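You operate a simulated robot arm through the tools that you are given. There is no shell and no other tool. Be economical: measure what you need, move in short steps, check, and stop when the job is done.

You run a simulated two-armed robot. Do the job below in one go: nothing can be reset, and whatever is moved stays where it is left.

Task
Push the blue rack drawer shut. Put the ribbed copper block on the cream bench top away on the bench top before the bins. Put the wide green tray on the upper tread away in the side 72 of the long blue box. Put the yellow block on the yellow cabinet top away on the tall rack middle shelf. Open the teal chest lid. Do these in any order.

Only the result counts: the job must be done as asked and must still hold three seconds after the hand-in. Knocking over, shifting, dropping, spilling or breaking anything else fails it. A push-on lid holds only when it is set on centred and level and pressed home; a screw cap is set on level and turned clockwise until tight.

Robot
Two 7-joint arms with two-finger parallel grippers on one trunk, on a base that drives. Base frame: it is fixed to the floor where the robot stands at the start and does not move with it; the origin is under the middle of the robot, x ahead of it, y to its left, z up; the surface under the hand at the start is at about z = 0.86. Lengths are in m, angles in rad, forces in N, time in s.
The left shoulder is at the start at [0.08, 0.131, 0.947], the right one opposite. With the tool pointing down near the work surface each hand reaches from about 0.4 to 0.86 m from the robot's upright axis, wherever it stands, measured 20 degrees to its own side. Places, roughly: bench top before the bins (60x16 cm) [-6.22, -6.14, 0.86]; blue rack drawer [0.6, -0.1, 0.8]; ribbed copper block (6x3x3 cm) [1.4, -3.8, 0.9]; side 72 of the long blue box (29x24 cm) [-7.56, -6.86, 0.86]; tall rack middle shelf (208x24 cm) [0.02, -0.82, 1.22]; teal chest lid [-8, -7, 1]; wide green tray (26x20x5 cm) [-1.9, 2.7, 0.4]; yellow block (6x9x4 cm) [-2.6, 4, 1.1]. Payload 1.57 kg a hand.
Tool frame (each hand has its own): the origin (TCP) lies between the finger pads and is the grasp point; the fingertips stand 0.03 m ahead of it; z points along the fingers, y is the line along which they close. The gripper opens to 0.11 m. The fingers are 0.024 m wide and 0.012 m thick; the gripper's body (0.048 by 0.112 m) begins 0.078 m behind the TCP.
Orientation is that of the tool frame in the base frame, as a unit quaternion [w, x, y, z]. With the fingers straight down and closing along the base's y, the tool's x points along the base's -x, its y along +y and its z along -z.

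Tools
- The arms move only by the tool move_arm. It takes "left_commands", "right_commands" or both (then of equal length, played together; a hand with none holds still); each is a list of rows, each a list of 6 numbers: the shift along the tool's x, y, z in m, then the turn, a rotation vector about the tool's x, y, z in rad. In form: [[x, y, z, ax, ay, az], ...]. A call has 1 to 20 rows; each row is the pose to reach, as a shift and turn from the pose commanded when the call began, along the tool's axes at that moment. "left_hand" and "right_hand" are, for a hand that has rows, the opening, from 0 (shut) to 1 (fully open), set as the call begins (left out, the last holds). A row lasts 0.2 s, in which the tool goes at most 0.05 m and 0.15 rad; a call with a longer step from one row to the next is refused whole, and so is a gripper value outside its range. A pose out of reach is approached as far as the arm can. The call stops where the force on the tool passes 40 N (or 10 N more than at its start, if that is more) or the arm is blocked; 0.2 s more then pass. The fingers move at their own pace (about 0.108 m/s each) and stop on an object; they squeeze with about 29 N. The grip force told is the motor's: it shows also when the fingers shut on nothing. Time passes only in rows, and 0.2 s behind the last, so rows that repeat a pose let the fingers close. The reply holds the time, the measured pose of the TCP, the force on the tool along the base axes, the opening and the grip force, in the units named above and with some noise, with the torque about the TCP (base axes, N m) and any sound that the robot's microphone picked up.
- Cameras (640 x 400 px; columns grow to the right, rows downward): "scene" is now at [-0.0559, -0.0413, 1.4409]; the picture's right is [-0.42, -0.91, 0.00], its down [-0.32, 0.15, -0.93] and it looks along [0.85, -0.40, -0.36] (base axes); focal length 214 px, centre (320, 200). "left" rides on the left gripper at [0.07, -0.016, -0.141] in its tool frame; the picture's right is [0.23, 0.97, 0.00], its down [-0.86, 0.20, -0.48] and it looks along [-0.47, 0.11, 0.88] (tool axes); focal length 222 px, centre (320, 200). "right" rides on the right gripper at [0.07, 0.016, -0.141] in its tool frame; the picture's right is [-0.23, 0.97, 0.00], its down [-0.86, -0.20, -0.48] and it looks along [-0.47, -0.11, 0.88] (tool axes); focal length 222 px, centre (320, 200). There is no depth. A picture from a camera that has moved, and an enlarged one, comes with that camera's place and axes in the base frame and with its lens.
- capture(camera): a new picture of that camera. It takes no simulated time.
- roll_base(legs): drives the robot by 1 to 6 legs, each [ahead, left, turn to the left] in m, m and rad, along the robot's own axes; the way and the turn of a leg run together, so that a leg with both is an arc; at most 1.5 m and 3.142 rad a leg. The arms and the cameras ride along, it lands a little off, and it stops where it bumps. It gives what a move gives.
- head_to(pan, tilt): turns the head with the scene camera to pan (to the left, within 1.902 rad either way) and tilt (down, from -0.506 to 1.204), counted from straight ahead of the robot. It gives what a move gives.
- zoom(camera, box): a new picture of the part [left, top, right, bottom] of that camera's present view, enlarged. It takes no simulated time.
- hand_in(): hands the job in; it is judged then, once.

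Go step by step. Nothing tells you exact positions but the pictures and the camera data: compare them with the known pose of the tool, close in by small moves and look again before you grip or let go. The budget is 165 turns and 130 pictures, counting those below and the enlarged ones. Unless the task says otherwise, let go and move clear before handing in, and close with one line.

The tools are called after "Call:" as name(argument=value, ...) on one line, values as JSON. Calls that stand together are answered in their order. move_arm: Moves the arms, as the interface text tells. Its arguments: {"type":"object","properties":{"left_commands":{"type":"array"},"left_hand":{"type":"number"},"right_commands":{"type":"array"},"right_hand":{"type":"number"}},"required":[]} The other tools are called the same way: roll_base (legs) drives the base; head_to (pan, tilt) turns the head that bears the scene camera; capture (camera) takes a picture; zoom (camera, box) takes an enlarged picture of a part of a camera's view; hand_in () hands the job in.

At the start:

```text
clock: 0.0
left_tool_pos: [0.3535, -0.028, 1.4213]
left_tcp_rot: [0.0, 0.0, 1.0, 0.0]
left_ft_force: [1.0, 0.4, -0.1]
left_ft_torque: [0.0, 0.02, -0.01]
left_width: 0.1099
left_gripper_force: 0.1
right_tool_pos: [0.3236, -0.3964, 1.4201]
right_tcp_rot: [0.0, 0.0, 1.0, 0.0]
right_ft_force: [-0.9, 0.6, 0.5]
right_ft_torque: [0.01, 0.01, -0.02]
right_width: 0.1098
right_gripper_force: 0.1
robot x, y, heading: [0.0009, -0.0004, 0.004]
head pan, tilt: [-0.436, 0.365]
```

scene: 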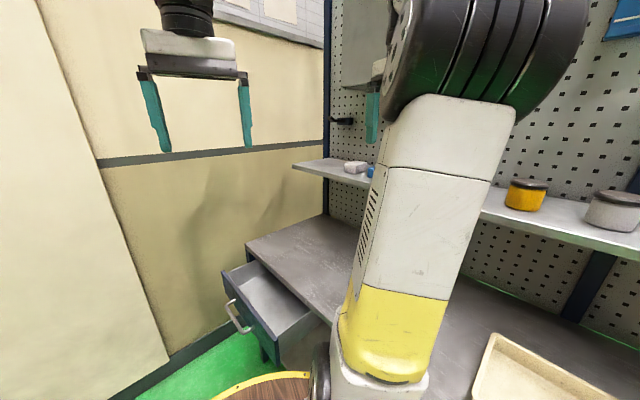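
right: 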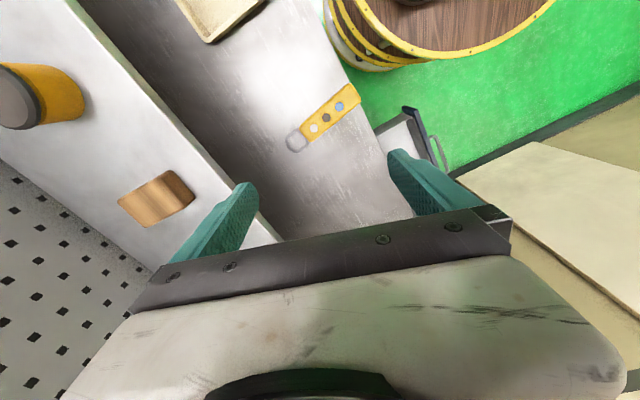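
left: 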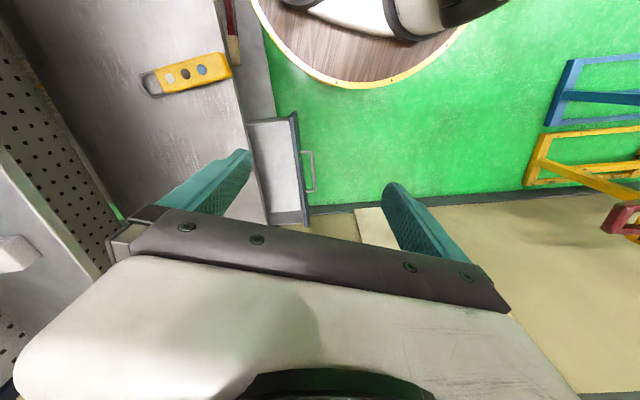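

The blue drawer stands open toward +y, with its handle near (0.63, -0.03, 0.8). I'll close the left fingers, bring the hand over to the handle's outer side and look.

Call:
move_arm(left_commands=[[-0.03, 0.035, 0, 0, 0, 0], [-0.06, 0.07, 0.01, 0, 0, 0], [-0.09, 0.1, 0.03, 0, 0, 0], [-0.12, 0.12, 0.06, 0, 0, 0], [-0.15, 0.14, 0.09, 0, 0, 0], [-0.18, 0.155, 0.12, 0, 0, 0], [-0.21, 0.155, 0.155, 0, 0, 0], [-0.24, 0.155, 0.19, 0, 0, 0], [-0.26, 0.155, 0.23, 0, 0, 0], [-0.27, 0.155, 0.275, 0, 0, 0], [-0.27, 0.155, 0.32, 0, 0, 0], [-0.27, 0.155, 0.365, 0, 0, 0], [-0.27, 0.155, 0.41, 0, 0, 0]], left_hand=0)

Call:
head_to(pan=-0.1, tilt=0.75)

Call:
capture(camera="scene")

Call:
capture(camera="left")

```text
clock: 2.8
left_tool_pos: [0.6221, 0.1258, 1.0117]
left_tcp_rot: [0.0, 0.0, 1.0, 0.0]
left_ft_force: [-0.4, -0.3, 0.1]
left_ft_torque: [0.01, -0.02, -0.03]
left_width: 0.0001
left_gripper_force: 21.6
right_tool_pos: [0.3241, -0.3962, 1.4205]
right_tcp_rot: [0.0, 0.0, 1.0, 0.0]
right_ft_force: [-1.2, -0.5, 0.1]
right_ft_torque: [0.02, -0.02, 0.0]
right_width: 0.11
right_gripper_force: 0.0
robot x, y, heading: [-0.0024, -0.0017, -0.0]
head pan, tilt: [-0.436, 0.365]
```

```text
clock: 3.7
left_tool_pos: [0.6223, 0.1259, 1.0123]
left_tcp_rot: [-0.001, 0.0, 1.0, -0.001]
left_ft_force: [-0.1, 0.5, 0.1]
left_ft_torque: [0.01, 0.0, 0.03]
left_width: 0.0
left_gripper_force: 21.1
right_tool_pos: [0.3228, -0.3966, 1.4198]
right_tcp_rot: [-0.001, 0.0, 1.0, 0.001]
right_ft_force: [-0.3, -0.6, 0.5]
right_ft_torque: [0.02, -0.01, -0.01]
right_width: 0.1099
right_gripper_force: 0.0
robot x, y, heading: [-0.0044, -0.0004, -0.004]
head pan, tilt: [-0.099, 0.75]
```

```text
126 pictures are left
camera scene: at [-0.0576, -0.0102, 1.4066], right [-0.1, -0.99, 0.0], down [-0.68, 0.07, -0.73], along [0.73, -0.07, -0.68], focal length 214 px, centre (320, 200)
```

scene: 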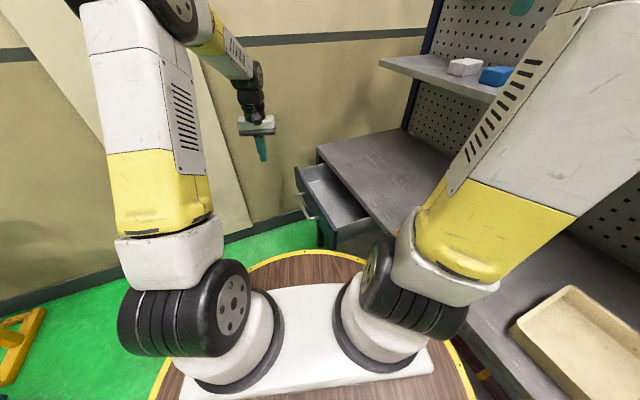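

```text
125 pictures are left
camera left: at [0.5524, 0.1093, 1.1542], right [-0.23, 0.97, 0.0], down [0.86, 0.2, 0.48], along [0.47, 0.11, -0.88], focal length 222 px, centre (320, 200)
```

left: 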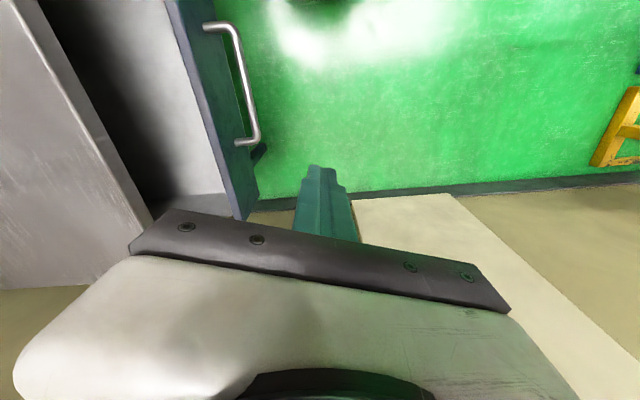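

The handle is around (0.59, -0.02, 0.76) and the bench edge around y = -0.16. I'll turn the hand 90° so its thin side faces the bench, then lower it to handle height.

Call:
move_arm(left_commands=[[0.01, 0, 0.02, 0, 0, 0.143], [0.02, 0, 0.04, 0, 0, 0.286], [0.03, 0, 0.06, 0, 0, 0.429], [0.03, 0, 0.08, 0, 0, 0.571], [0.03, 0, 0.1, 0, 0, 0.714], [0.03, 0, 0.12, 0, 0, 0.857], [0.03, 0, 0.14, 0, 0, 1.0], [0.03, 0, 0.165, 0, 0, 1.143], [0.03, 0, 0.19, 0, 0, 1.285], [0.03, 0, 0.22, 0, 0, 1.428], [0.03, 0, 0.245, 0, 0, 1.571]])

Call:
capture(camera="left")

Call:
capture(camera="scene")

```text
clock: 6.1
left_tool_pos: [0.5946, 0.1263, 0.7649]
left_tcp_rot: [0.0, 0.709, 0.706, 0.001]
left_ft_force: [0.8, -0.9, 0.8]
left_ft_torque: [0.01, -0.02, 0.01]
left_width: 0.0001
left_gripper_force: 21.3
right_tool_pos: [0.3239, -0.3952, 1.4201]
right_tcp_rot: [0.001, 0.0, 1.0, 0.0]
right_ft_force: [-1.2, 0.1, 0.5]
right_ft_torque: [0.0, -0.02, -0.02]
right_width: 0.1099
right_gripper_force: 0.2
robot x, y, heading: [-0.0006, 0.0012, -0.002]
head pan, tilt: [-0.099, 0.75]
```

```text
124 pictures are left
camera left: at [0.5767, 0.1961, 0.9075], right [0.97, 0.22, 0.0], down [0.2, -0.86, 0.48], along [0.11, -0.47, -0.88], focal length 222 px, centre (320, 200)
```

left: 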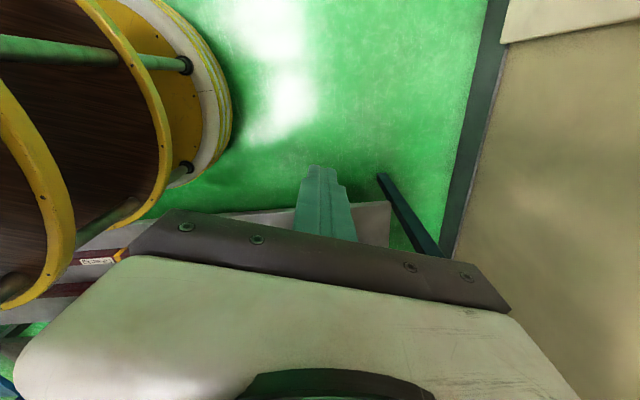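

```text
123 pictures are left
camera scene: at [-0.0578, -0.0102, 1.4066], right [-0.1, -1.0, 0.0], down [-0.68, 0.07, -0.73], along [0.73, -0.07, -0.68], focal length 214 px, centre (320, 200)
```

scene: 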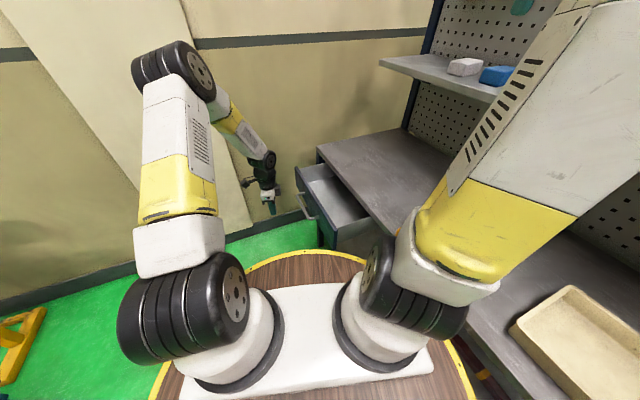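

The hand is beside the handle. Now I'll push it along -y.

Call:
move_arm(left_commands=[[-0.03, 0, 0, 0, 0, 0], [-0.06, 0, 0, 0, 0, 0], [-0.09, 0, 0, 0, 0, 0], [-0.11, 0, 0, 0, 0, 0], [-0.13, 0, 0, 0, 0, 0], [-0.15, 0, 0, 0, 0, 0], [-0.17, 0, 0, 0, 0, 0], [-0.185, 0, 0, 0, 0, 0], [-0.2, 0, 0, 0, 0, 0], [-0.215, 0, 0, 0, 0, 0], [-0.23, 0, 0, 0, 0, 0], [-0.245, 0, 0, 0, 0, 0], [-0.26, 0, 0, 0, 0, 0], [-0.275, 0, 0, 0, 0, 0]])

Call:
capture(camera="scene")

Call:
capture(camera="left")

```text
clock: 9.1
left_tool_pos: [0.5936, -0.1337, 0.7655]
left_tcp_rot: [-0.009, 0.704, 0.71, 0.004]
left_ft_force: [-3.6, 5.0, 3.4]
left_ft_torque: [-0.04, -0.05, 0.05]
left_width: 0.0003
left_gripper_force: 21.5
right_tool_pos: [0.3247, -0.395, 1.4205]
right_tcp_rot: [-0.001, -0.001, 1.0, 0.0]
right_ft_force: [-0.3, -0.3, 0.5]
right_ft_torque: [-0.05, -0.03, 0.01]
right_width: 0.11
right_gripper_force: 0.0
robot x, y, heading: [-0.0016, 0.0017, 0.0]
head pan, tilt: [-0.099, 0.75]
stopped in row 14 (left hand): the force on the tool passed its limit at 52 N (the readings are from after the stop); the commanded pose is now the measured one
```

```text
122 pictures are left
camera scene: at [-0.0581, -0.0095, 1.4066], right [-0.1, -1.0, 0.0], down [-0.68, 0.07, -0.73], along [0.73, -0.07, -0.68], focal length 214 px, centre (320, 200)
```

scene: 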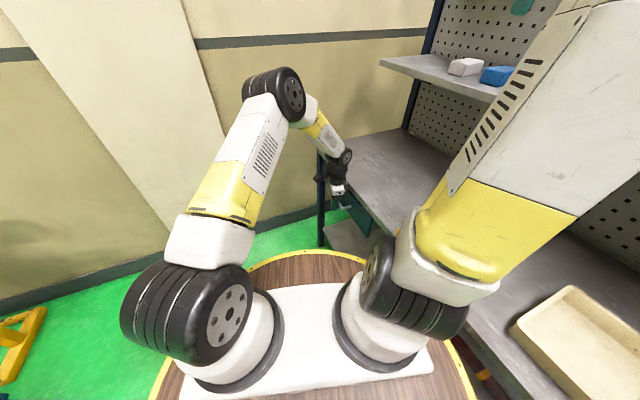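

```text
121 pictures are left
camera left: at [0.5767, -0.0662, 0.9091], right [0.97, 0.23, 0.0], down [0.21, -0.86, 0.46], along [0.11, -0.45, -0.89], focal length 222 px, centre (320, 200)
```

left: 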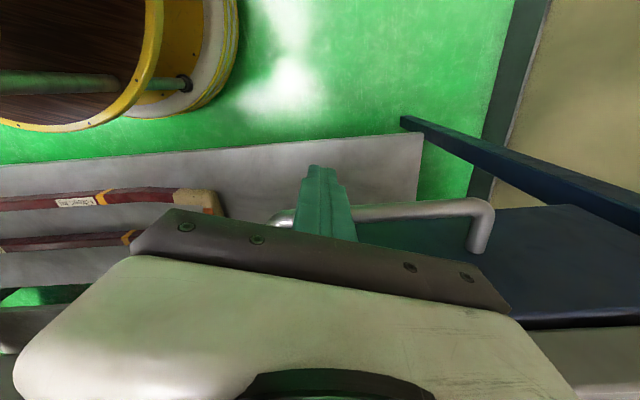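

The drawer looks shut. I'll back the hand away, raise it and check.

Call:
move_arm(left_commands=[[0.03, 0, 0, 0, 0, 0], [0.07, 0, 0, 0, 0, 0], [0.11, 0, 0, 0, 0, 0], [0.15, 0, 0, 0, 0, 0], [0.19, 0, -0.02, 0, 0, 0], [0.22, 0, -0.06, 0, 0, 0], [0.24, 0, -0.1, 0, 0, 0], [0.25, 0.03, -0.13, 0, 0, 0], [0.26, 0.06, -0.16, 0, 0, 0], [0.26, 0.09, -0.19, 0, 0, 0], [0.26, 0.12, -0.22, 0, 0, 0], [0.26, 0.15, -0.25, 0, 0, 0]])

Call:
zoom(camera="scene", box=[260, 120, 460, 280])

Call:
head_to(pan=-1.5, tilt=0.3)

Call:
capture(camera="scene")

Call:
head_to(pan=1.6, tilt=0.2)

Call:
capture(camera="scene")

```text
clock: 11.7
left_tool_pos: [0.7444, 0.1217, 1.0197]
left_tcp_rot: [-0.008, 0.705, 0.709, 0.004]
left_ft_force: [-0.4, 0.4, 0.3]
left_ft_torque: [-0.01, -0.03, 0.0]
left_width: 0.0
left_gripper_force: 21.5
right_tool_pos: [0.3256, -0.3949, 1.4183]
right_tcp_rot: [0.0, 0.0, 1.0, 0.0]
right_ft_force: [0.0, -0.7, -0.1]
right_ft_torque: [-0.03, 0.0, 0.0]
right_width: 0.1099
right_gripper_force: 0.1
robot x, y, heading: [0.0011, 0.0016, 0.003]
head pan, tilt: [-0.099, 0.75]
```

```text
2.50 times, centred on (360, 200) of scene
camera zoom: at [-0.0578, -0.0099, 1.4066], right [-0.1, -1.0, 0.0], down [-0.68, 0.07, -0.73], along [0.73, -0.07, -0.68], focal length 536 px, centre (220, 200)
```

zoom: 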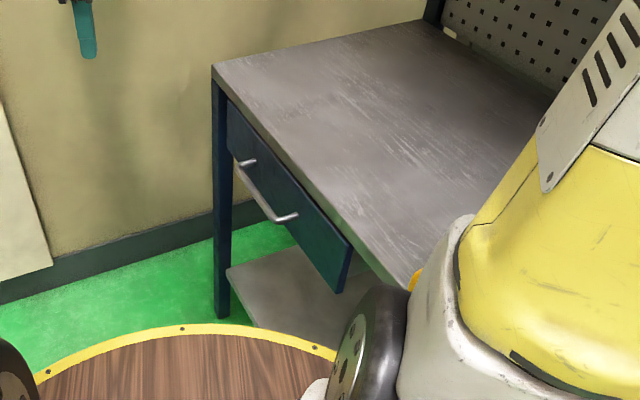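

```text
clock: 13.2
left_tool_pos: [0.745, 0.1217, 1.017]
left_tcp_rot: [-0.008, 0.704, 0.71, 0.003]
left_ft_force: [0.3, 1.3, 0.6]
left_ft_torque: [0.0, 0.01, 0.01]
left_width: 0.0002
left_gripper_force: 21.5
right_tool_pos: [0.3236, -0.3952, 1.4201]
right_tcp_rot: [0.0, -0.002, 1.0, 0.001]
right_ft_force: [-0.3, 0.3, -0.1]
right_ft_torque: [-0.01, 0.01, -0.01]
right_width: 0.1102
right_gripper_force: 0.1
robot x, y, heading: [0.0022, 0.0029, 0.001]
head pan, tilt: [-1.499, 0.3]
```

```text
119 pictures are left
camera scene: at [-0.1333, -0.095, 1.4469], right [-1.0, -0.07, 0.0], down [-0.02, 0.3, -0.96], along [0.07, -0.95, -0.3], focal length 214 px, centre (320, 200)
```

scene: 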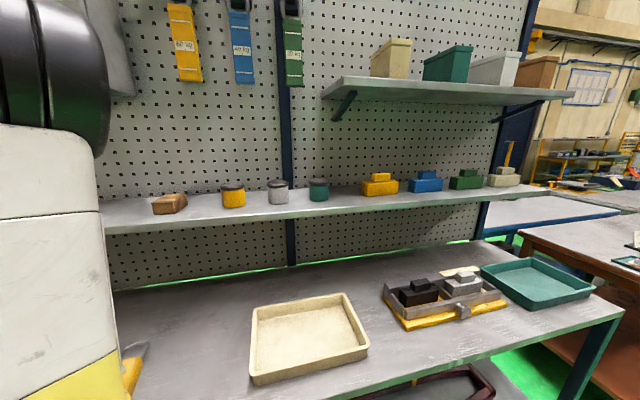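

```text
clock: 15.9
left_tool_pos: [0.7439, 0.1221, 1.0175]
left_tcp_rot: [-0.007, 0.705, 0.709, 0.003]
left_ft_force: [0.4, -0.6, 0.2]
left_ft_torque: [-0.01, 0.02, -0.03]
left_width: 0.0
left_gripper_force: 21.1
right_tool_pos: [0.324, -0.395, 1.4196]
right_tcp_rot: [0.0, -0.002, 1.0, 0.0]
right_ft_force: [-0.1, -0.8, -0.2]
right_ft_torque: [0.02, 0.01, -0.01]
right_width: 0.11
right_gripper_force: 0.1
robot x, y, heading: [0.0011, -0.0015, 0.002]
head pan, tilt: [1.6, 0.201]
```

```text
118 pictures are left
camera scene: at [-0.143, 0.0913, 1.4562], right [1.0, 0.03, 0.0], down [0.01, -0.2, -0.98], along [-0.03, 0.98, -0.2], focal length 214 px, centre (320, 200)
```

scene: 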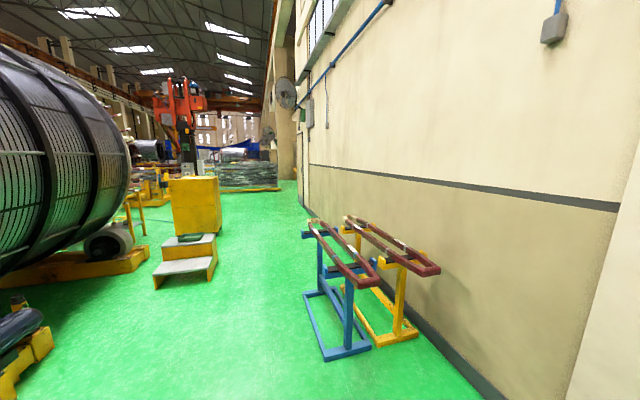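

The drawer is shut; the steps with the green tray and the yellow cabinet lie off to the left. I'll tuck the arms, back away from the bench, turn and drive toward them.

Call:
move_arm(left_commands=[[0.012, -0.03, -0.012, 0, 0, -0.143], [0.024, -0.06, -0.024, 0, 0, -0.286], [0.036, -0.09, -0.036, 0, 0, -0.429], [0.048, -0.12, -0.048, 0, 0, -0.571], [0.06, -0.15, -0.06, 0, 0, -0.714], [0.072, -0.18, -0.072, 0, 0, -0.857], [0.084, -0.21, -0.084, 0, 0, -1.0], [0.096, -0.24, -0.096, 0, 0, -1.143], [0.108, -0.27, -0.108, 0, 0, -1.285], [0.12, -0.3, -0.12, 0, 0, -1.428], [0.13, -0.32, -0.13, 0, 0, -1.571]], right_commands=[[-0.01, 0.013, 0.025, 0, 0, 0], [-0.02, 0.026, 0.05, 0, 0, 0], [-0.03, 0.04, 0.075, 0, 0, 0], [-0.04, 0.053, 0.1, 0, 0, 0], [-0.05, 0.066, 0.125, 0, 0, 0], [-0.06, 0.08, 0.15, 0, 0, 0], [-0.07, 0.093, 0.175, 0, 0, 0], [-0.08, 0.106, 0.2, 0, 0, 0], [-0.09, 0.12, 0.225, 0, 0, 0], [-0.1, 0.133, 0.25, 0, 0, 0], [-0.1, 0.145, 0.27, 0, 0, 0]], left_hand=1)

Call:
roll_base(legs=[[0, 0.5, 0], [0, 0, 1.57], [0, 0.95, 0], [1.2, 0, 0]])

Call:
head_to(pan=0.45, tilt=0.3)

Call:
capture(camera="scene")

```text
clock: 18.3
left_tool_pos: [0.4245, 0.2478, 1.1525]
left_tcp_rot: [-0.004, -0.004, 1.0, 0.008]
left_ft_force: [0.4, 0.0, 0.4]
left_ft_torque: [0.0, 0.01, -0.02]
left_width: 0.11
left_gripper_force: 0.0
right_tool_pos: [0.4245, -0.2506, 1.1504]
right_tcp_rot: [0.0, -0.001, 1.0, 0.001]
right_ft_force: [0.5, 0.0, 0.0]
right_ft_torque: [-0.01, 0.04, 0.02]
right_width: 0.11
right_gripper_force: 0.1
robot x, y, heading: [0.0002, -0.0039, 0.003]
head pan, tilt: [1.6, 0.201]
```

```text
clock: 35.3
left_tool_pos: [-1.2086, 2.1269, 1.1531]
left_tcp_rot: [0.007, 0.711, -0.703, -0.003]
left_ft_force: [0.8, 0.1, -0.1]
left_ft_torque: [0.0, 0.03, 0.01]
left_width: 0.1101
left_gripper_force: 0.1
right_tool_pos: [-0.7105, 2.1284, 1.1502]
right_tcp_rot: [0.0, 0.709, -0.706, 0.0]
right_ft_force: [0.6, 0.9, 0.0]
right_ft_torque: [-0.02, 0.0, -0.01]
right_width: 0.1102
right_gripper_force: 0.0
robot x, y, heading: [-0.9586, 1.7041, 1.578]
head pan, tilt: [1.6, 0.201]
```

```text
clock: 36.7
left_tool_pos: [-1.2095, 2.1262, 1.1533]
left_tcp_rot: [0.008, 0.711, -0.703, -0.003]
left_ft_force: [0.3, -0.4, 0.6]
left_ft_torque: [-0.04, 0.0, 0.0]
left_width: 0.1099
left_gripper_force: 0.1
right_tool_pos: [-0.7114, 2.1286, 1.1496]
right_tcp_rot: [0.0, 0.708, -0.706, 0.0]
right_ft_force: [0.9, 0.1, -0.3]
right_ft_torque: [-0.02, -0.01, 0.0]
right_width: 0.1102
right_gripper_force: 0.1
robot x, y, heading: [-0.9595, 1.7015, 1.575]
head pan, tilt: [0.45, 0.3]
```

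```text
117 pictures are left
camera scene: at [-1.0002, 1.6462, 1.4469], right [0.9, 0.44, 0.0], down [0.13, -0.27, -0.96], along [-0.42, 0.86, -0.3], focal length 214 px, centre (320, 200)
```

scene: 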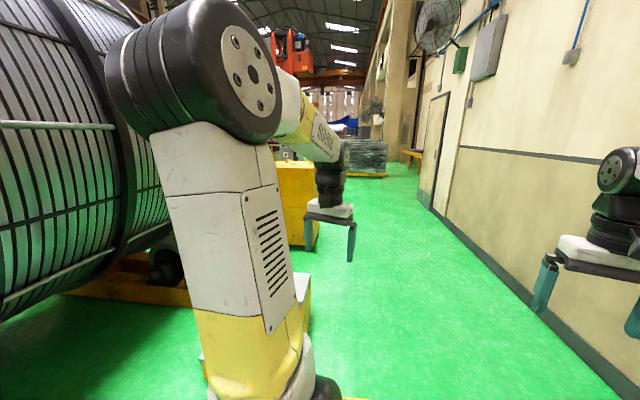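

The yellow cabinet's right corner is near (-2.16, 3.86). I'll drive past the steps, face -x toward the cabinet and look.

Call:
roll_base(legs=[[1.0, 0, 0], [1.0, 0, 0], [0, 0, 1.565], [0.3, 0, 0]])

Call:
head_to(pan=0, tilt=0.35)

Call:
capture(camera="scene")

```text
clock: 52.1
left_tool_pos: [-1.705, 3.4689, 1.1528]
left_tcp_rot: [0.008, 1.0, 0.001, 0.003]
left_ft_force: [0.1, 0.6, -0.4]
left_ft_torque: [0.03, 0.01, 0.0]
left_width: 0.11
left_gripper_force: 0.0
right_tool_pos: [-1.7024, 3.9659, 1.1511]
right_tcp_rot: [0.0, 1.0, 0.0, 0.0]
right_ft_force: [-0.5, 0.0, 0.2]
right_ft_torque: [0.06, 0.02, -0.01]
right_width: 0.1101
right_gripper_force: 0.1
robot x, y, heading: [-1.2774, 3.7138, 3.142]
head pan, tilt: [0.45, 0.3]
```

```text
clock: 53.0
left_tool_pos: [-1.7044, 3.4673, 1.1538]
left_tcp_rot: [0.008, 1.0, 0.002, 0.003]
left_ft_force: [0.6, 0.4, -0.1]
left_ft_torque: [0.03, 0.02, 0.01]
left_width: 0.1103
left_gripper_force: 0.1
right_tool_pos: [-1.7048, 3.965, 1.1502]
right_tcp_rot: [0.0, 1.0, -0.001, 0.0]
right_ft_force: [0.0, 0.0, -0.6]
right_ft_torque: [0.02, 0.0, -0.04]
right_width: 0.1099
right_gripper_force: 0.1
robot x, y, heading: [-1.2788, 3.7131, 3.142]
head pan, tilt: [0.0, 0.351]
```

```text
116 pictures are left
camera scene: at [-1.234, 3.7116, 1.4422], right [0.0, 1.0, 0.0], down [0.34, 0.0, -0.94], along [-0.94, 0.0, -0.34], focal length 214 px, centre (320, 200)
```

scene: 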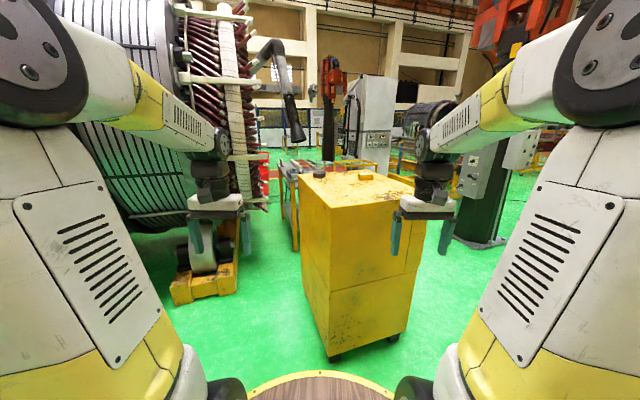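

The cabinet is straight ahead with the yellow block at about (-2.55, 4.0). I'll zoom in for details.

Call:
zoom(camera="scene", box=[280, 150, 440, 250])

```text
4.00 times, centred on (360, 200) of scene
camera zoom: at [-1.234, 3.7116, 1.4422], right [0.0, 1.0, 0.0], down [0.34, 0.0, -0.94], along [-0.94, 0.0, -0.34], focal length 858 px, centre (160, 200)
```

zoom: 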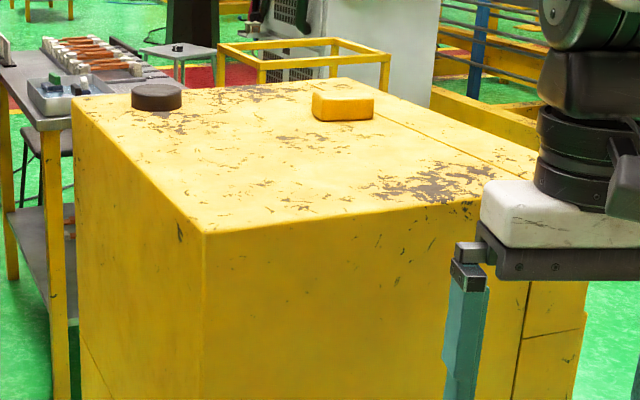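

The cabinet is turned by about 17° and the block sits closest to its +y side, so I'll go round to that side and look again.

Call:
roll_base(legs=[[0, -1.2, 0], [0.6, 0, 0], [0, 0, 1.6]])

Call:
head_to(pan=-0.6, tilt=0.5)

Call:
capture(camera="scene")

```text
clock: 66.0
left_tool_pos: [-1.629, 4.4893, 1.1535]
left_tcp_rot: [0.003, 0.698, 0.716, 0.009]
left_ft_force: [0.7, -0.5, 0.0]
left_ft_torque: [0.03, 0.0, -0.01]
left_width: 0.1101
left_gripper_force: 0.1
right_tool_pos: [-2.1253, 4.4786, 1.1502]
right_tcp_rot: [0.0, 0.699, 0.715, 0.0]
right_ft_force: [-0.2, -0.3, -0.4]
right_ft_torque: [0.02, 0.0, 0.0]
right_width: 0.11
right_gripper_force: 0.0
robot x, y, heading: [-1.8822, 4.9092, -1.549]
head pan, tilt: [0.0, 0.351]
```

```text
clock: 67.0
left_tool_pos: [-1.6288, 4.4884, 1.1541]
left_tcp_rot: [0.002, 0.698, 0.717, 0.008]
left_ft_force: [0.4, 0.4, 0.5]
left_ft_torque: [0.02, 0.02, -0.03]
left_width: 0.1099
left_gripper_force: 0.0
right_tool_pos: [-2.1257, 4.4802, 1.1497]
right_tcp_rot: [0.0, 0.7, 0.714, -0.001]
right_ft_force: [0.4, 0.1, 0.6]
right_ft_torque: [0.02, -0.01, -0.01]
right_width: 0.1099
right_gripper_force: 0.0
robot x, y, heading: [-1.8841, 4.9062, -1.549]
head pan, tilt: [-0.6, 0.499]
```

```text
114 pictures are left
camera scene: at [-1.9368, 4.97, 1.4285], right [-0.84, 0.55, 0.0], down [0.26, 0.4, -0.88], along [-0.48, -0.74, -0.48], focal length 214 px, centre (320, 200)
```

scene: 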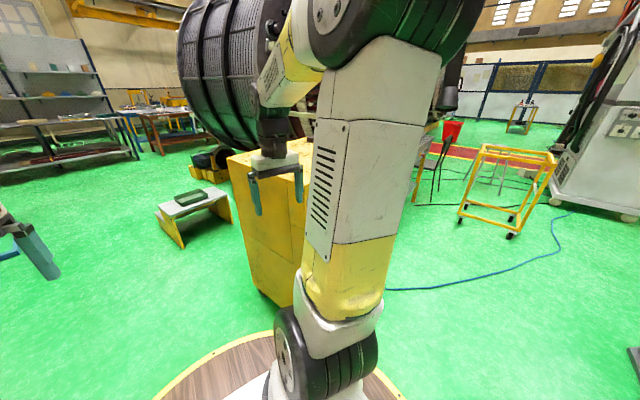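

I'll strafe over to sit alongside the cabinet's +y face and square up.

Call:
roll_base(legs=[[0, -0.8, 0], [0, 0, 0.28]])

Call:
move_arm(right_commands=[[0, -0.03, -0.03, 0, 0, 0], [0, -0.06, -0.06, 0, 0, 0], [0, -0.1, -0.09, 0, 0, 0], [0, -0.13, -0.1, 0, 0, 0]])

Call:
head_to(pan=0, tilt=0.6)

Call:
capture(camera="scene")

```text
clock: 72.2
left_tool_pos: [-2.3201, 4.5587, 1.1538]
left_tcp_rot: [0.002, 0.59, 0.808, 0.009]
left_ft_force: [-0.5, 0.3, -0.2]
left_ft_torque: [0.0, 0.01, 0.03]
left_width: 0.1101
left_gripper_force: 0.1
right_tool_pos: [-2.7957, 4.4115, 1.1506]
right_tcp_rot: [0.0, 0.592, 0.806, 0.0]
right_ft_force: [-0.6, 0.4, 0.3]
right_ft_torque: [0.01, 0.05, 0.02]
right_width: 0.1098
right_gripper_force: 0.0
robot x, y, heading: [-2.6801, 4.8881, -1.269]
head pan, tilt: [-0.6, 0.499]
```

```text
clock: 73.2
left_tool_pos: [-2.3207, 4.5599, 1.1532]
left_tcp_rot: [0.003, 0.59, 0.807, 0.008]
left_ft_force: [-1.0, -0.4, 0.8]
left_ft_torque: [0.0, 0.02, 0.0]
left_width: 0.11
left_gripper_force: 0.1
right_tool_pos: [-2.919, 4.3729, 1.2506]
right_tcp_rot: [0.0, 0.591, 0.806, 0.0]
right_ft_force: [0.2, 1.0, -0.6]
right_ft_torque: [-0.01, 0.03, 0.01]
right_width: 0.1101
right_gripper_force: 0.0
robot x, y, heading: [-2.6849, 4.8899, -1.269]
head pan, tilt: [-0.6, 0.499]
```

```text
clock: 74.2
left_tool_pos: [-2.3208, 4.5595, 1.152]
left_tcp_rot: [0.002, 0.59, 0.808, 0.008]
left_ft_force: [0.5, 0.4, 0.2]
left_ft_torque: [0.02, 0.03, -0.03]
left_width: 0.1096
left_gripper_force: 0.0
right_tool_pos: [-2.9194, 4.3729, 1.2511]
right_tcp_rot: [0.0, 0.592, 0.806, -0.001]
right_ft_force: [-0.1, 0.7, 0.6]
right_ft_torque: [-0.01, -0.01, 0.02]
right_width: 0.1102
right_gripper_force: 0.1
robot x, y, heading: [-2.6843, 4.8883, -1.268]
head pan, tilt: [0.0, 0.6]
```

```text
113 pictures are left
camera scene: at [-2.6987, 4.9379, 1.4194], right [-0.95, -0.3, 0.0], down [-0.17, 0.54, -0.83], along [0.25, -0.79, -0.56], focal length 214 px, centre (320, 200)
```

scene: 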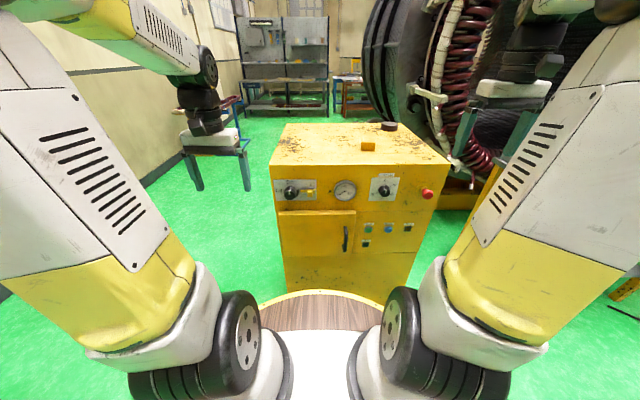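

Now I'm square to the cabinet's panel face; the block is about 0.83 ahead and 0.20 to the right. I'll advance 0.2 m and hover the right hand over it.

Call:
roll_base(legs=[[0.2, 0, 0]])

Call:
move_arm(right_commands=[[-0.03, 0.03, 0, 0, 0, 0], [-0.06, 0.06, 0, 0, 0, 0], [-0.09, 0.09, 0, 0, 0, 0], [-0.12, 0.12, 0, 0, 0, 0], [-0.15, 0.15, 0, 0, 0, 0], [-0.18, 0.17, 0, 0, 0, 0], [-0.2, 0.17, 0, 0, 0, 0]])

Call:
capture(camera="right")

Call:
capture(camera="scene")

```text
clock: 75.8
left_tool_pos: [-2.2595, 4.3685, 1.1527]
left_tcp_rot: [0.002, 0.591, 0.807, 0.008]
left_ft_force: [-0.4, 0.5, -0.4]
left_ft_torque: [-0.03, -0.01, 0.01]
left_width: 0.1101
left_gripper_force: 0.1
right_tool_pos: [-2.8604, 4.1829, 1.2505]
right_tcp_rot: [0.0, 0.592, 0.806, 0.0]
right_ft_force: [0.4, 0.6, 0.3]
right_ft_torque: [0.01, -0.01, -0.02]
right_width: 0.11
right_gripper_force: 0.1
robot x, y, heading: [-2.6263, 4.7012, -1.267]
head pan, tilt: [0.0, 0.6]
```

```text
clock: 77.4
left_tool_pos: [-2.2614, 4.3689, 1.1534]
left_tcp_rot: [0.002, 0.59, 0.807, 0.009]
left_ft_force: [0.1, 0.6, -0.2]
left_ft_torque: [-0.03, -0.03, 0.03]
left_width: 0.1098
left_gripper_force: 0.0
right_tool_pos: [-2.6384, 4.0418, 1.2496]
right_tcp_rot: [0.0, 0.592, 0.806, 0.0]
right_ft_force: [-0.9, -0.2, 0.1]
right_ft_torque: [-0.03, 0.0, 0.01]
right_width: 0.1099
right_gripper_force: 0.1
robot x, y, heading: [-2.6232, 4.7013, -1.267]
head pan, tilt: [0.0, 0.6]
```

```text
112 pictures are left
camera right: at [-2.6437, 4.1129, 1.3898], right [1.0, 0.07, 0.0], down [0.06, -0.88, 0.48], along [0.04, -0.48, -0.88], focal length 222 px, centre (320, 200)
```

right: 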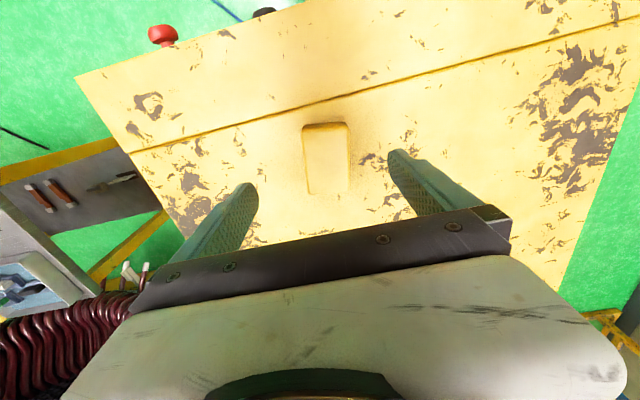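

```text
111 pictures are left
camera scene: at [-2.6389, 4.7475, 1.4194], right [-0.95, -0.3, 0.0], down [-0.17, 0.54, -0.83], along [0.25, -0.79, -0.56], focal length 214 px, centre (320, 200)
```

scene: 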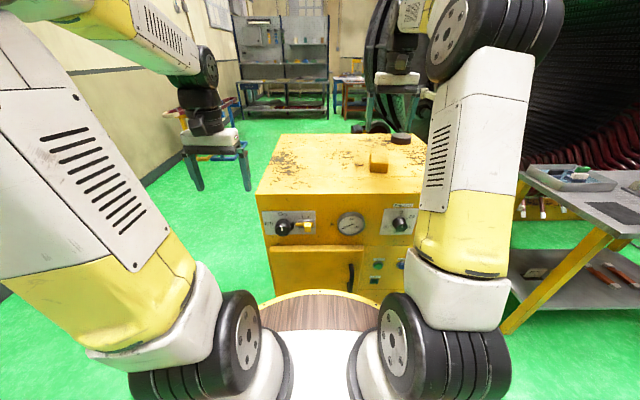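

Call:
zoom(camera="right", box=[240, 100, 400, 200])

```text
4.00 times, centred on (320, 150) of right
camera zoom: at [-2.6437, 4.1129, 1.3898], right [1.0, 0.07, 0.0], down [0.06, -0.88, 0.48], along [0.04, -0.48, -0.88], focal length 888 px, centre (320, 400)
```

zoom: 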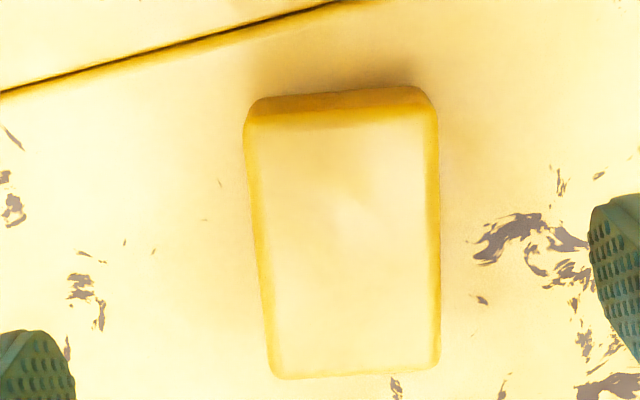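

The block's top is at about z = 1.10, centred at (-2.625, 4.013) and turned about 0.17 rad from the hand. I'll align and descend.

Call:
move_arm(right_commands=[[-0.016, 0.002, 0.02, 0, 0, 0.085], [-0.032, 0.004, 0.04, 0, 0, 0.17], [-0.032, 0.004, 0.07, 0, 0, 0.17], [-0.032, 0.004, 0.1, 0, 0, 0.17], [-0.032, 0.004, 0.12, 0, 0, 0.17]])

Call:
capture(camera="right")

```text
clock: 78.6
left_tool_pos: [-2.2616, 4.3693, 1.1535]
left_tcp_rot: [0.002, 0.589, 0.808, 0.009]
left_ft_force: [0.5, 0.7, -0.2]
left_ft_torque: [-0.01, -0.01, 0.03]
left_width: 0.1098
left_gripper_force: 0.0
right_tool_pos: [-2.6246, 4.012, 1.1299]
right_tcp_rot: [0.0, 0.659, 0.752, 0.0]
right_ft_force: [0.3, 0.3, 0.7]
right_ft_torque: [-0.02, 0.0, 0.01]
right_width: 0.11
right_gripper_force: 0.1
robot x, y, heading: [-2.6234, 4.7024, -1.268]
head pan, tilt: [0.0, 0.6]
```

```text
109 pictures are left
camera right: at [-2.6188, 4.0826, 1.2697], right [1.0, -0.1, 0.0], down [-0.09, -0.87, 0.48], along [-0.05, -0.48, -0.88], focal length 222 px, centre (320, 200)
```

right: 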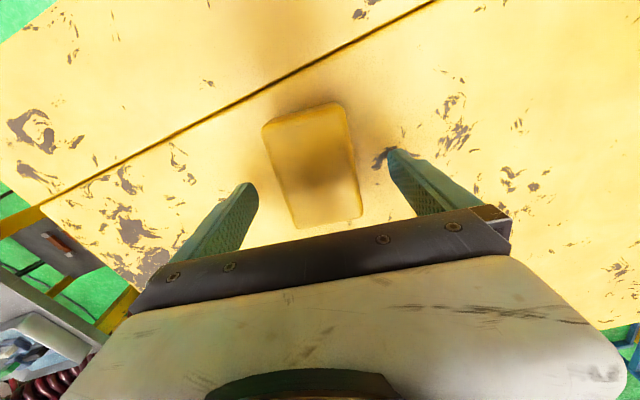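

Aligned well. I'll lower the last 3 cm, grip and lift.

Call:
move_arm(right_commands=[[0, 0, 0.015, 0, 0, 0], [0, 0, 0.03, 0, 0, 0]])

Call:
move_arm(right_commands=[[0, 0, 0, 0, 0, 0], [0, 0, 0, 0, 0, 0], [0, 0, 0, 0, 0, 0], [0, 0, 0, 0, 0, 0], [0, 0, -0.02, 0, 0, 0], [0, 0, -0.05, 0, 0, 0], [0, 0, -0.1, 0, 0, 0], [0, 0, -0.15, 0, 0, 0]], right_hand=0)

Call:
capture(camera="right")

```text
clock: 79.2
left_tool_pos: [-2.2613, 4.3687, 1.1537]
left_tcp_rot: [0.002, 0.591, 0.807, 0.008]
left_ft_force: [0.4, -0.3, 0.7]
left_ft_torque: [-0.03, 0.02, -0.02]
left_width: 0.1101
left_gripper_force: 0.1
right_tool_pos: [-2.625, 4.0122, 1.1096]
right_tcp_rot: [0.004, 0.66, 0.751, -0.003]
right_ft_force: [0.0, 3.3, 9.0]
right_ft_torque: [0.17, 0.49, -0.3]
right_width: 0.1097
right_gripper_force: 0.1
robot x, y, heading: [-2.6255, 4.7017, -1.267]
head pan, tilt: [0.0, 0.6]
stopped in row 2 (right hand): the force on the tool passed its limit at 51 N (the readings are from after the stop); the commanded pose is now the measured one
```

```text
clock: 81.0
left_tool_pos: [-2.2609, 4.3684, 1.1527]
left_tcp_rot: [0.002, 0.591, 0.807, 0.009]
left_ft_force: [-0.1, -0.6, 0.1]
left_ft_torque: [0.04, 0.02, -0.01]
left_width: 0.1103
left_gripper_force: 0.0
right_tool_pos: [-2.6261, 4.0127, 1.2612]
right_tcp_rot: [0.005, 0.659, 0.753, -0.003]
right_ft_force: [-0.7, -0.4, -1.8]
right_ft_torque: [-0.02, -0.02, -0.01]
right_width: 0.0595
right_gripper_force: 29.3
robot x, y, heading: [-2.6229, 4.6983, -1.268]
head pan, tilt: [0.0, 0.6]
```

```text
108 pictures are left
camera right: at [-2.6197, 4.0849, 1.3992], right [1.0, -0.1, 0.0], down [-0.09, -0.87, 0.49], along [-0.04, -0.48, -0.87], focal length 222 px, centre (320, 200)
```

right: 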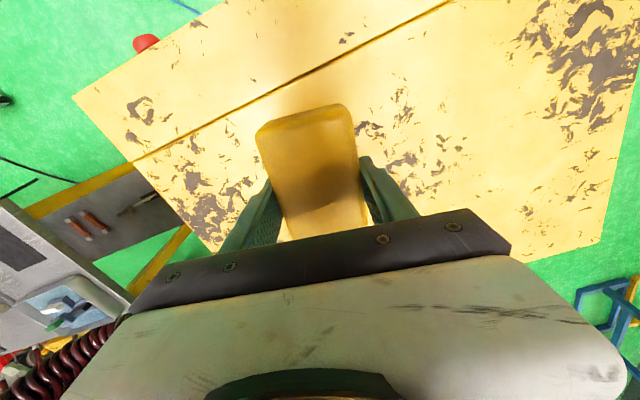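

The yellow block is gripped. Before leaving, I'll test how far this hand reaches forward at shelf height while pointing straight down.

Call:
move_arm(right_commands=[[-0.03, 0, -0.03, 0, 0, 0], [-0.07, 0, -0.03, 0, 0, 0], [-0.1, 0, -0.03, 0, 0, 0], [-0.14, 0, -0.03, 0, 0, 0], [-0.18, 0, -0.03, 0, 0, 0], [-0.22, 0, -0.03, 0, 0, 0], [-0.22, 0, -0.03, 0, 0, 0]])

```text
clock: 82.6
left_tool_pos: [-2.261, 4.3659, 1.1519]
left_tcp_rot: [0.001, 0.59, 0.807, 0.009]
left_ft_force: [-1.2, -0.8, -0.5]
left_ft_torque: [0.13, 0.01, -0.01]
left_width: 0.1101
left_gripper_force: 0.0
right_tool_pos: [-2.6152, 3.9264, 1.1955]
right_tcp_rot: [0.003, 0.659, 0.752, -0.003]
right_ft_force: [-0.2, -1.1, -1.5]
right_ft_torque: [0.07, 0.0, 0.01]
right_width: 0.0598
right_gripper_force: 28.9
right hand out of reach, approached as far as the arm can: row 1, 2, 3, 4, 5, 6, 7
robot x, y, heading: [-2.6275, 4.7001, -1.268]
head pan, tilt: [0.0, 0.6]
```

Pointing straight down, the hand can't reach the shelf from outside the bench. I'll set the block back on the cabinet and regrip it with the hand tilted forward.

Call:
move_arm(right_commands=[[0.04, 0, 0.0, 0, 0, 0], [0.08, 0, 0.0, 0, 0, 0], [0.12, 0, 0.0, 0, 0, 0], [0.16, 0, 0.0, 0, 0, 0], [0.2, 0, 0.0, 0, 0, 0], [0.2, 0, 0.0, 0, 0, 0]])

```text
clock: 84.0
left_tool_pos: [-2.2613, 4.3687, 1.1537]
left_tcp_rot: [0.002, 0.591, 0.807, 0.008]
left_ft_force: [0.1, -0.5, 0.6]
left_ft_torque: [-0.01, 0.02, 0.02]
left_width: 0.1098
left_gripper_force: 0.1
right_tool_pos: [-2.6397, 4.1262, 1.191]
right_tcp_rot: [0.004, 0.658, 0.753, -0.003]
right_ft_force: [0.3, 1.1, -1.5]
right_ft_torque: [0.02, 0.03, -0.02]
right_width: 0.0599
right_gripper_force: 28.7
right hand out of reach, approached as far as the arm can: row 1
robot x, y, heading: [-2.625, 4.7008, -1.267]
head pan, tilt: [0.0, 0.6]
```

Call:
move_arm(right_commands=[[-0.035, 0, 0.02, 0, 0, 0], [-0.07, 0, 0.04, 0, 0, 0], [-0.07, 0, 0.06, 0, 0, 0], [-0.07, 0, 0.07, 0, 0, 0], [-0.07, 0, 0.075, 0, 0, 0], [-0.07, 0, 0.079, 0, 0, 0], [-0.07, 0, 0.082, 0, 0, 0], [-0.07, 0, 0.085, 0, 0, 0]])

```text
clock: 85.8
left_tool_pos: [-2.2625, 4.3692, 1.1536]
left_tcp_rot: [0.003, 0.591, 0.807, 0.008]
left_ft_force: [0.5, -0.2, -0.4]
left_ft_torque: [-0.04, -0.01, 0.04]
left_width: 0.1097
left_gripper_force: 0.2
right_tool_pos: [-2.6265, 4.0551, 1.1104]
right_tcp_rot: [0.007, 0.659, 0.752, -0.005]
right_ft_force: [-2.5, 3.8, 31.8]
right_ft_torque: [0.36, 1.13, 0.04]
right_width: 0.0596
right_gripper_force: 28.5
robot x, y, heading: [-2.6235, 4.7004, -1.271]
head pan, tilt: [0.0, 0.6]
```

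Call:
move_arm(right_commands=[[0, 0, 0, 0, 0, 0], [0, 0, 0, 0, 0, 0], [0, 0, -0.03, 0, 0, 0], [0, 0, -0.07, 0, 0, 0], [0, 0, -0.1, 0, -0.135, 0], [0, 0, -0.1, 0, -0.27, 0], [0, 0, -0.1, 0, -0.4, 0], [0, 0, -0.1, 0, -0.535, 0], [0, 0, -0.1, 0, -0.67, 0], [0, 0, -0.1, 0, -0.8, 0], [0, 0, -0.08, 0, -0.8, 0], [0, 0, -0.06, 0, -0.8, 0]], right_hand=1)

Call:
capture(camera="right")

Call:
capture(camera="scene")

```text
clock: 86.2
left_tool_pos: [-2.2602, 4.3686, 1.1531]
left_tcp_rot: [0.002, 0.59, 0.807, 0.008]
left_ft_force: [-0.1, 0.3, -0.1]
left_ft_torque: [0.02, 0.02, 0.01]
left_width: 0.1103
left_gripper_force: 0.0
right_tool_pos: [-2.6168, 4.0553, 1.1102]
right_tcp_rot: [0.012, 0.656, 0.755, -0.003]
right_ft_force: [7.0, 1.4, 7.3]
right_ft_torque: [0.0, 0.22, -0.09]
right_width: 0.1035
right_gripper_force: 0.1
robot x, y, heading: [-2.6235, 4.7021, -1.266]
head pan, tilt: [0.0, 0.6]
stopped in row 1 (right hand): the force on the tool passed its limit at 46 N (the readings are from after the stop); the commanded pose is now the measured one
```

```text
107 pictures are left
camera right: at [-2.6145, 4.1291, 1.2496], right [1.0, -0.09, 0.02], down [-0.09, -0.87, 0.49], along [-0.03, -0.49, -0.87], focal length 222 px, centre (320, 200)
```

right: 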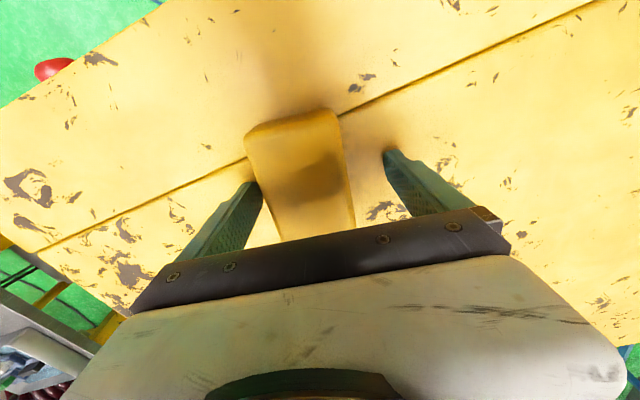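

```text
106 pictures are left
camera scene: at [-2.6383, 4.7478, 1.4194], right [-0.95, -0.3, 0.0], down [-0.17, 0.54, -0.83], along [0.25, -0.79, -0.56], focal length 214 px, centre (320, 200)
```

scene: 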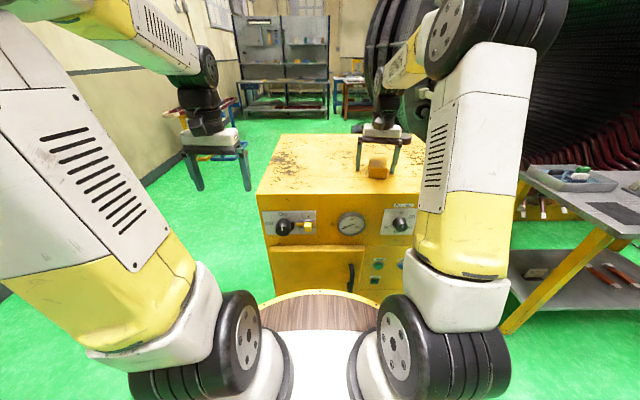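

Call:
move_arm(right_commands=[[0, -0.004, -0.015, 0, 0, 0], [0, -0.009, -0.04, 0, 0, 0], [0, -0.009, -0.07, 0, 0, 0], [0, -0.009, -0.1, 0, -0.135, 0], [0, -0.009, -0.1, 0, -0.27, 0], [0, -0.009, -0.1, 0, -0.4, 0], [0, -0.009, -0.1, 0, -0.535, 0], [0, -0.009, -0.1, 0, -0.67, 0], [0, -0.009, -0.1, 0, -0.8, 0], [0, -0.009, -0.08, 0, -0.8, 0], [0, -0.009, -0.05, 0, -0.8, 0]])

Call:
capture(camera="right")

```text
clock: 88.6
left_tool_pos: [-2.2621, 4.3684, 1.1545]
left_tcp_rot: [0.001, 0.59, 0.808, 0.008]
left_ft_force: [-1.0, 0.2, 0.3]
left_ft_torque: [-0.01, 0.03, 0.01]
left_width: 0.11
left_gripper_force: 0.0
right_tool_pos: [-2.6299, 4.0549, 1.1588]
right_tcp_rot: [0.304, 0.603, 0.69, -0.258]
right_ft_force: [-0.4, -0.4, 0.6]
right_ft_torque: [0.01, 0.03, -0.02]
right_width: 0.1099
right_gripper_force: 0.0
robot x, y, heading: [-2.6201, 4.699, -1.265]
head pan, tilt: [0.0, 0.6]
```

```text
105 pictures are left
camera right: at [-2.6356, 4.2061, 1.2032], right [0.98, -0.02, 0.18], down [-0.17, -0.26, 0.95], along [0.03, -0.96, -0.26], focal length 222 px, centre (320, 200)
```

right: 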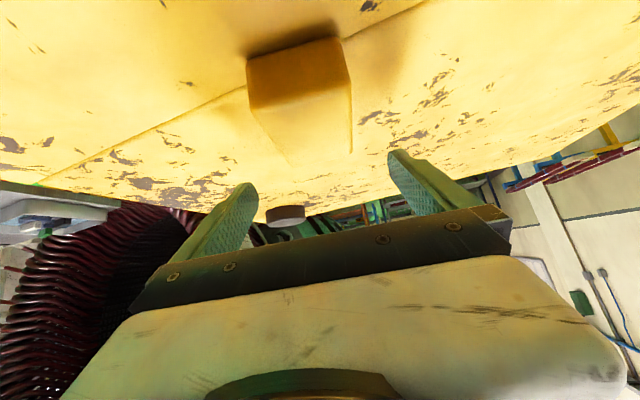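

Call:
move_arm(right_commands=[[0.011, 0, 0.0105, 0, 0, 0], [0.022, 0, 0.021, 0, 0, 0], [0.032, 0, 0.031, 0, 0, 0]])

Call:
move_arm(right_commands=[[0, 0, 0, 0, 0, 0], [0, 0, 0, 0, 0, 0], [0, 0, 0, 0, 0, 0], [0, 0, 0, 0, 0, 0], [-0.014, 0, -0.014, 0, 0, 0], [-0.035, 0, -0.035, 0, 0, 0], [-0.06, 0, -0.06, 0, 0, 0], [-0.08, 0, -0.08, 0, 0, 0]], right_hand=0)

Call:
capture(camera="right")

```text
clock: 89.4
left_tool_pos: [-2.2609, 4.3689, 1.1537]
left_tcp_rot: [0.002, 0.59, 0.808, 0.008]
left_ft_force: [0.0, -0.2, 0.3]
left_ft_torque: [-0.05, 0.01, 0.0]
left_width: 0.1098
left_gripper_force: 0.1
right_tool_pos: [-2.6296, 4.0546, 1.1154]
right_tcp_rot: [0.303, 0.604, 0.691, -0.258]
right_ft_force: [-0.3, 0.3, 0.8]
right_ft_torque: [0.02, 0.02, 0.0]
right_width: 0.1101
right_gripper_force: 0.0
robot x, y, heading: [-2.623, 4.705, -1.269]
head pan, tilt: [0.0, 0.6]
```

```text
clock: 91.2
left_tool_pos: [-2.2606, 4.368, 1.1532]
left_tcp_rot: [0.002, 0.59, 0.808, 0.009]
left_ft_force: [0.4, -1.4, 0.6]
left_ft_torque: [0.02, 0.0, 0.02]
left_width: 0.1103
left_gripper_force: 0.1
right_tool_pos: [-2.6312, 4.0564, 1.2286]
right_tcp_rot: [0.303, 0.605, 0.69, -0.257]
right_ft_force: [-0.4, 1.1, -1.5]
right_ft_torque: [0.01, 0.03, -0.01]
right_width: 0.0597
right_gripper_force: 29.2
robot x, y, heading: [-2.6218, 4.6988, -1.268]
head pan, tilt: [0.0, 0.6]
```

```text
104 pictures are left
camera right: at [-2.6365, 4.2085, 1.2735], right [0.98, -0.02, 0.18], down [-0.17, -0.26, 0.95], along [0.03, -0.96, -0.26], focal length 222 px, centre (320, 200)
```

right: 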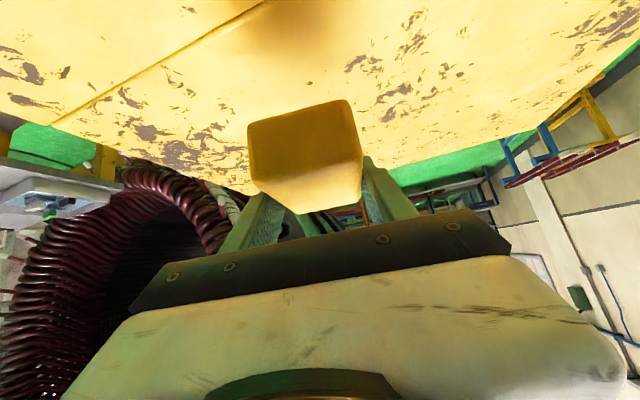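

The block is gripped with the hand tilted. I'll back off and drive toward the rack via the lane at x ≈ -1.

Call:
roll_base(legs=[[-0.45, 0, 0], [0, 0, 1.268], [1.0, 0, 0], [0.76, 0, 0], [0, 0, -1.571], [1.3, 0, 0]])

Call:
roll_base(legs=[[1.3, 0, 0], [1.3, 0, 0]])

Call:
head_to(pan=0.35, tilt=0.3)

Call:
capture(camera="scene")

```text
clock: 105.0
left_tool_pos: [-0.6345, 5.408, 1.1542]
left_tcp_rot: [-0.004, -0.011, 1.0, 0.009]
left_ft_force: [-0.4, 0.0, -1.1]
left_ft_torque: [0.0, 0.01, 0.0]
left_width: 0.1101
left_gripper_force: 0.1
right_tool_pos: [-0.4463, 4.9638, 1.2262]
right_tcp_rot: [0.391, 0.071, 0.917, -0.03]
right_ft_force: [-16.4, 0.4, 5.6]
right_ft_torque: [0.29, -0.09, 0.56]
right_width: 0.0596
right_gripper_force: 28.8
robot x, y, heading: [-1.0538, 5.1547, 0.02]
head pan, tilt: [0.0, 0.6]
stopped in leg 4: the force on the tool passed its limit at 106 N (the readings are from after the stop); the commanded pose is now the measured one
```

```text
clock: 105.8
left_tool_pos: [-0.632, 5.4075, 1.1529]
left_tcp_rot: [-0.002, -0.01, 1.0, 0.009]
left_ft_force: [0.7, 0.6, 0.9]
left_ft_torque: [-0.01, -0.01, 0.0]
left_width: 0.11
left_gripper_force: 0.0
right_tool_pos: [-0.4472, 4.9623, 1.2283]
right_tcp_rot: [0.39, 0.071, 0.918, -0.03]
right_ft_force: [-17.4, 0.2, 7.3]
right_ft_torque: [0.31, -0.06, 0.67]
right_width: 0.0598
right_gripper_force: 28.6
robot x, y, heading: [-1.0503, 5.155, 0.017]
head pan, tilt: [0.0, 0.6]
stopped in leg 1: the force on the tool passed its limit at 50 N (the readings are from after the stop); the commanded pose is now the measured one
```

```text
clock: 106.7
left_tool_pos: [-0.6333, 5.4073, 1.1527]
left_tcp_rot: [-0.002, -0.01, 1.0, 0.009]
left_ft_force: [0.2, -0.9, 0.1]
left_ft_torque: [0.0, 0.03, -0.01]
left_width: 0.1098
left_gripper_force: 0.1
right_tool_pos: [-0.4467, 4.9632, 1.2268]
right_tcp_rot: [0.389, 0.071, 0.918, -0.03]
right_ft_force: [-23.0, -0.3, 6.3]
right_ft_torque: [0.27, -0.03, 0.76]
right_width: 0.0596
right_gripper_force: 28.8
robot x, y, heading: [-1.0536, 5.1526, 0.011]
head pan, tilt: [0.351, 0.3]
```

```text
103 pictures are left
camera scene: at [-1.1073, 5.1836, 1.4468], right [0.36, -0.93, 0.0], down [-0.28, -0.11, -0.96], along [0.89, 0.34, -0.3], focal length 214 px, centre (320, 200)
```

scene: 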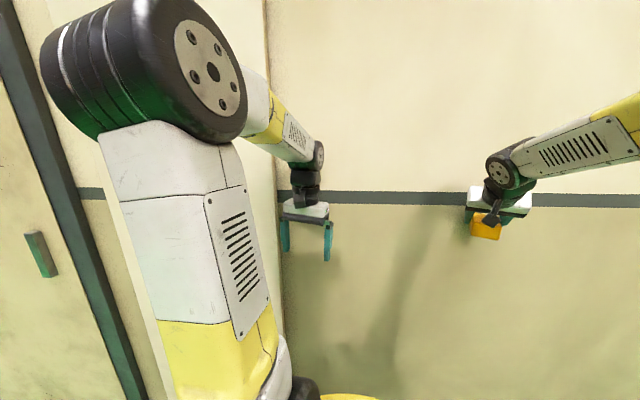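

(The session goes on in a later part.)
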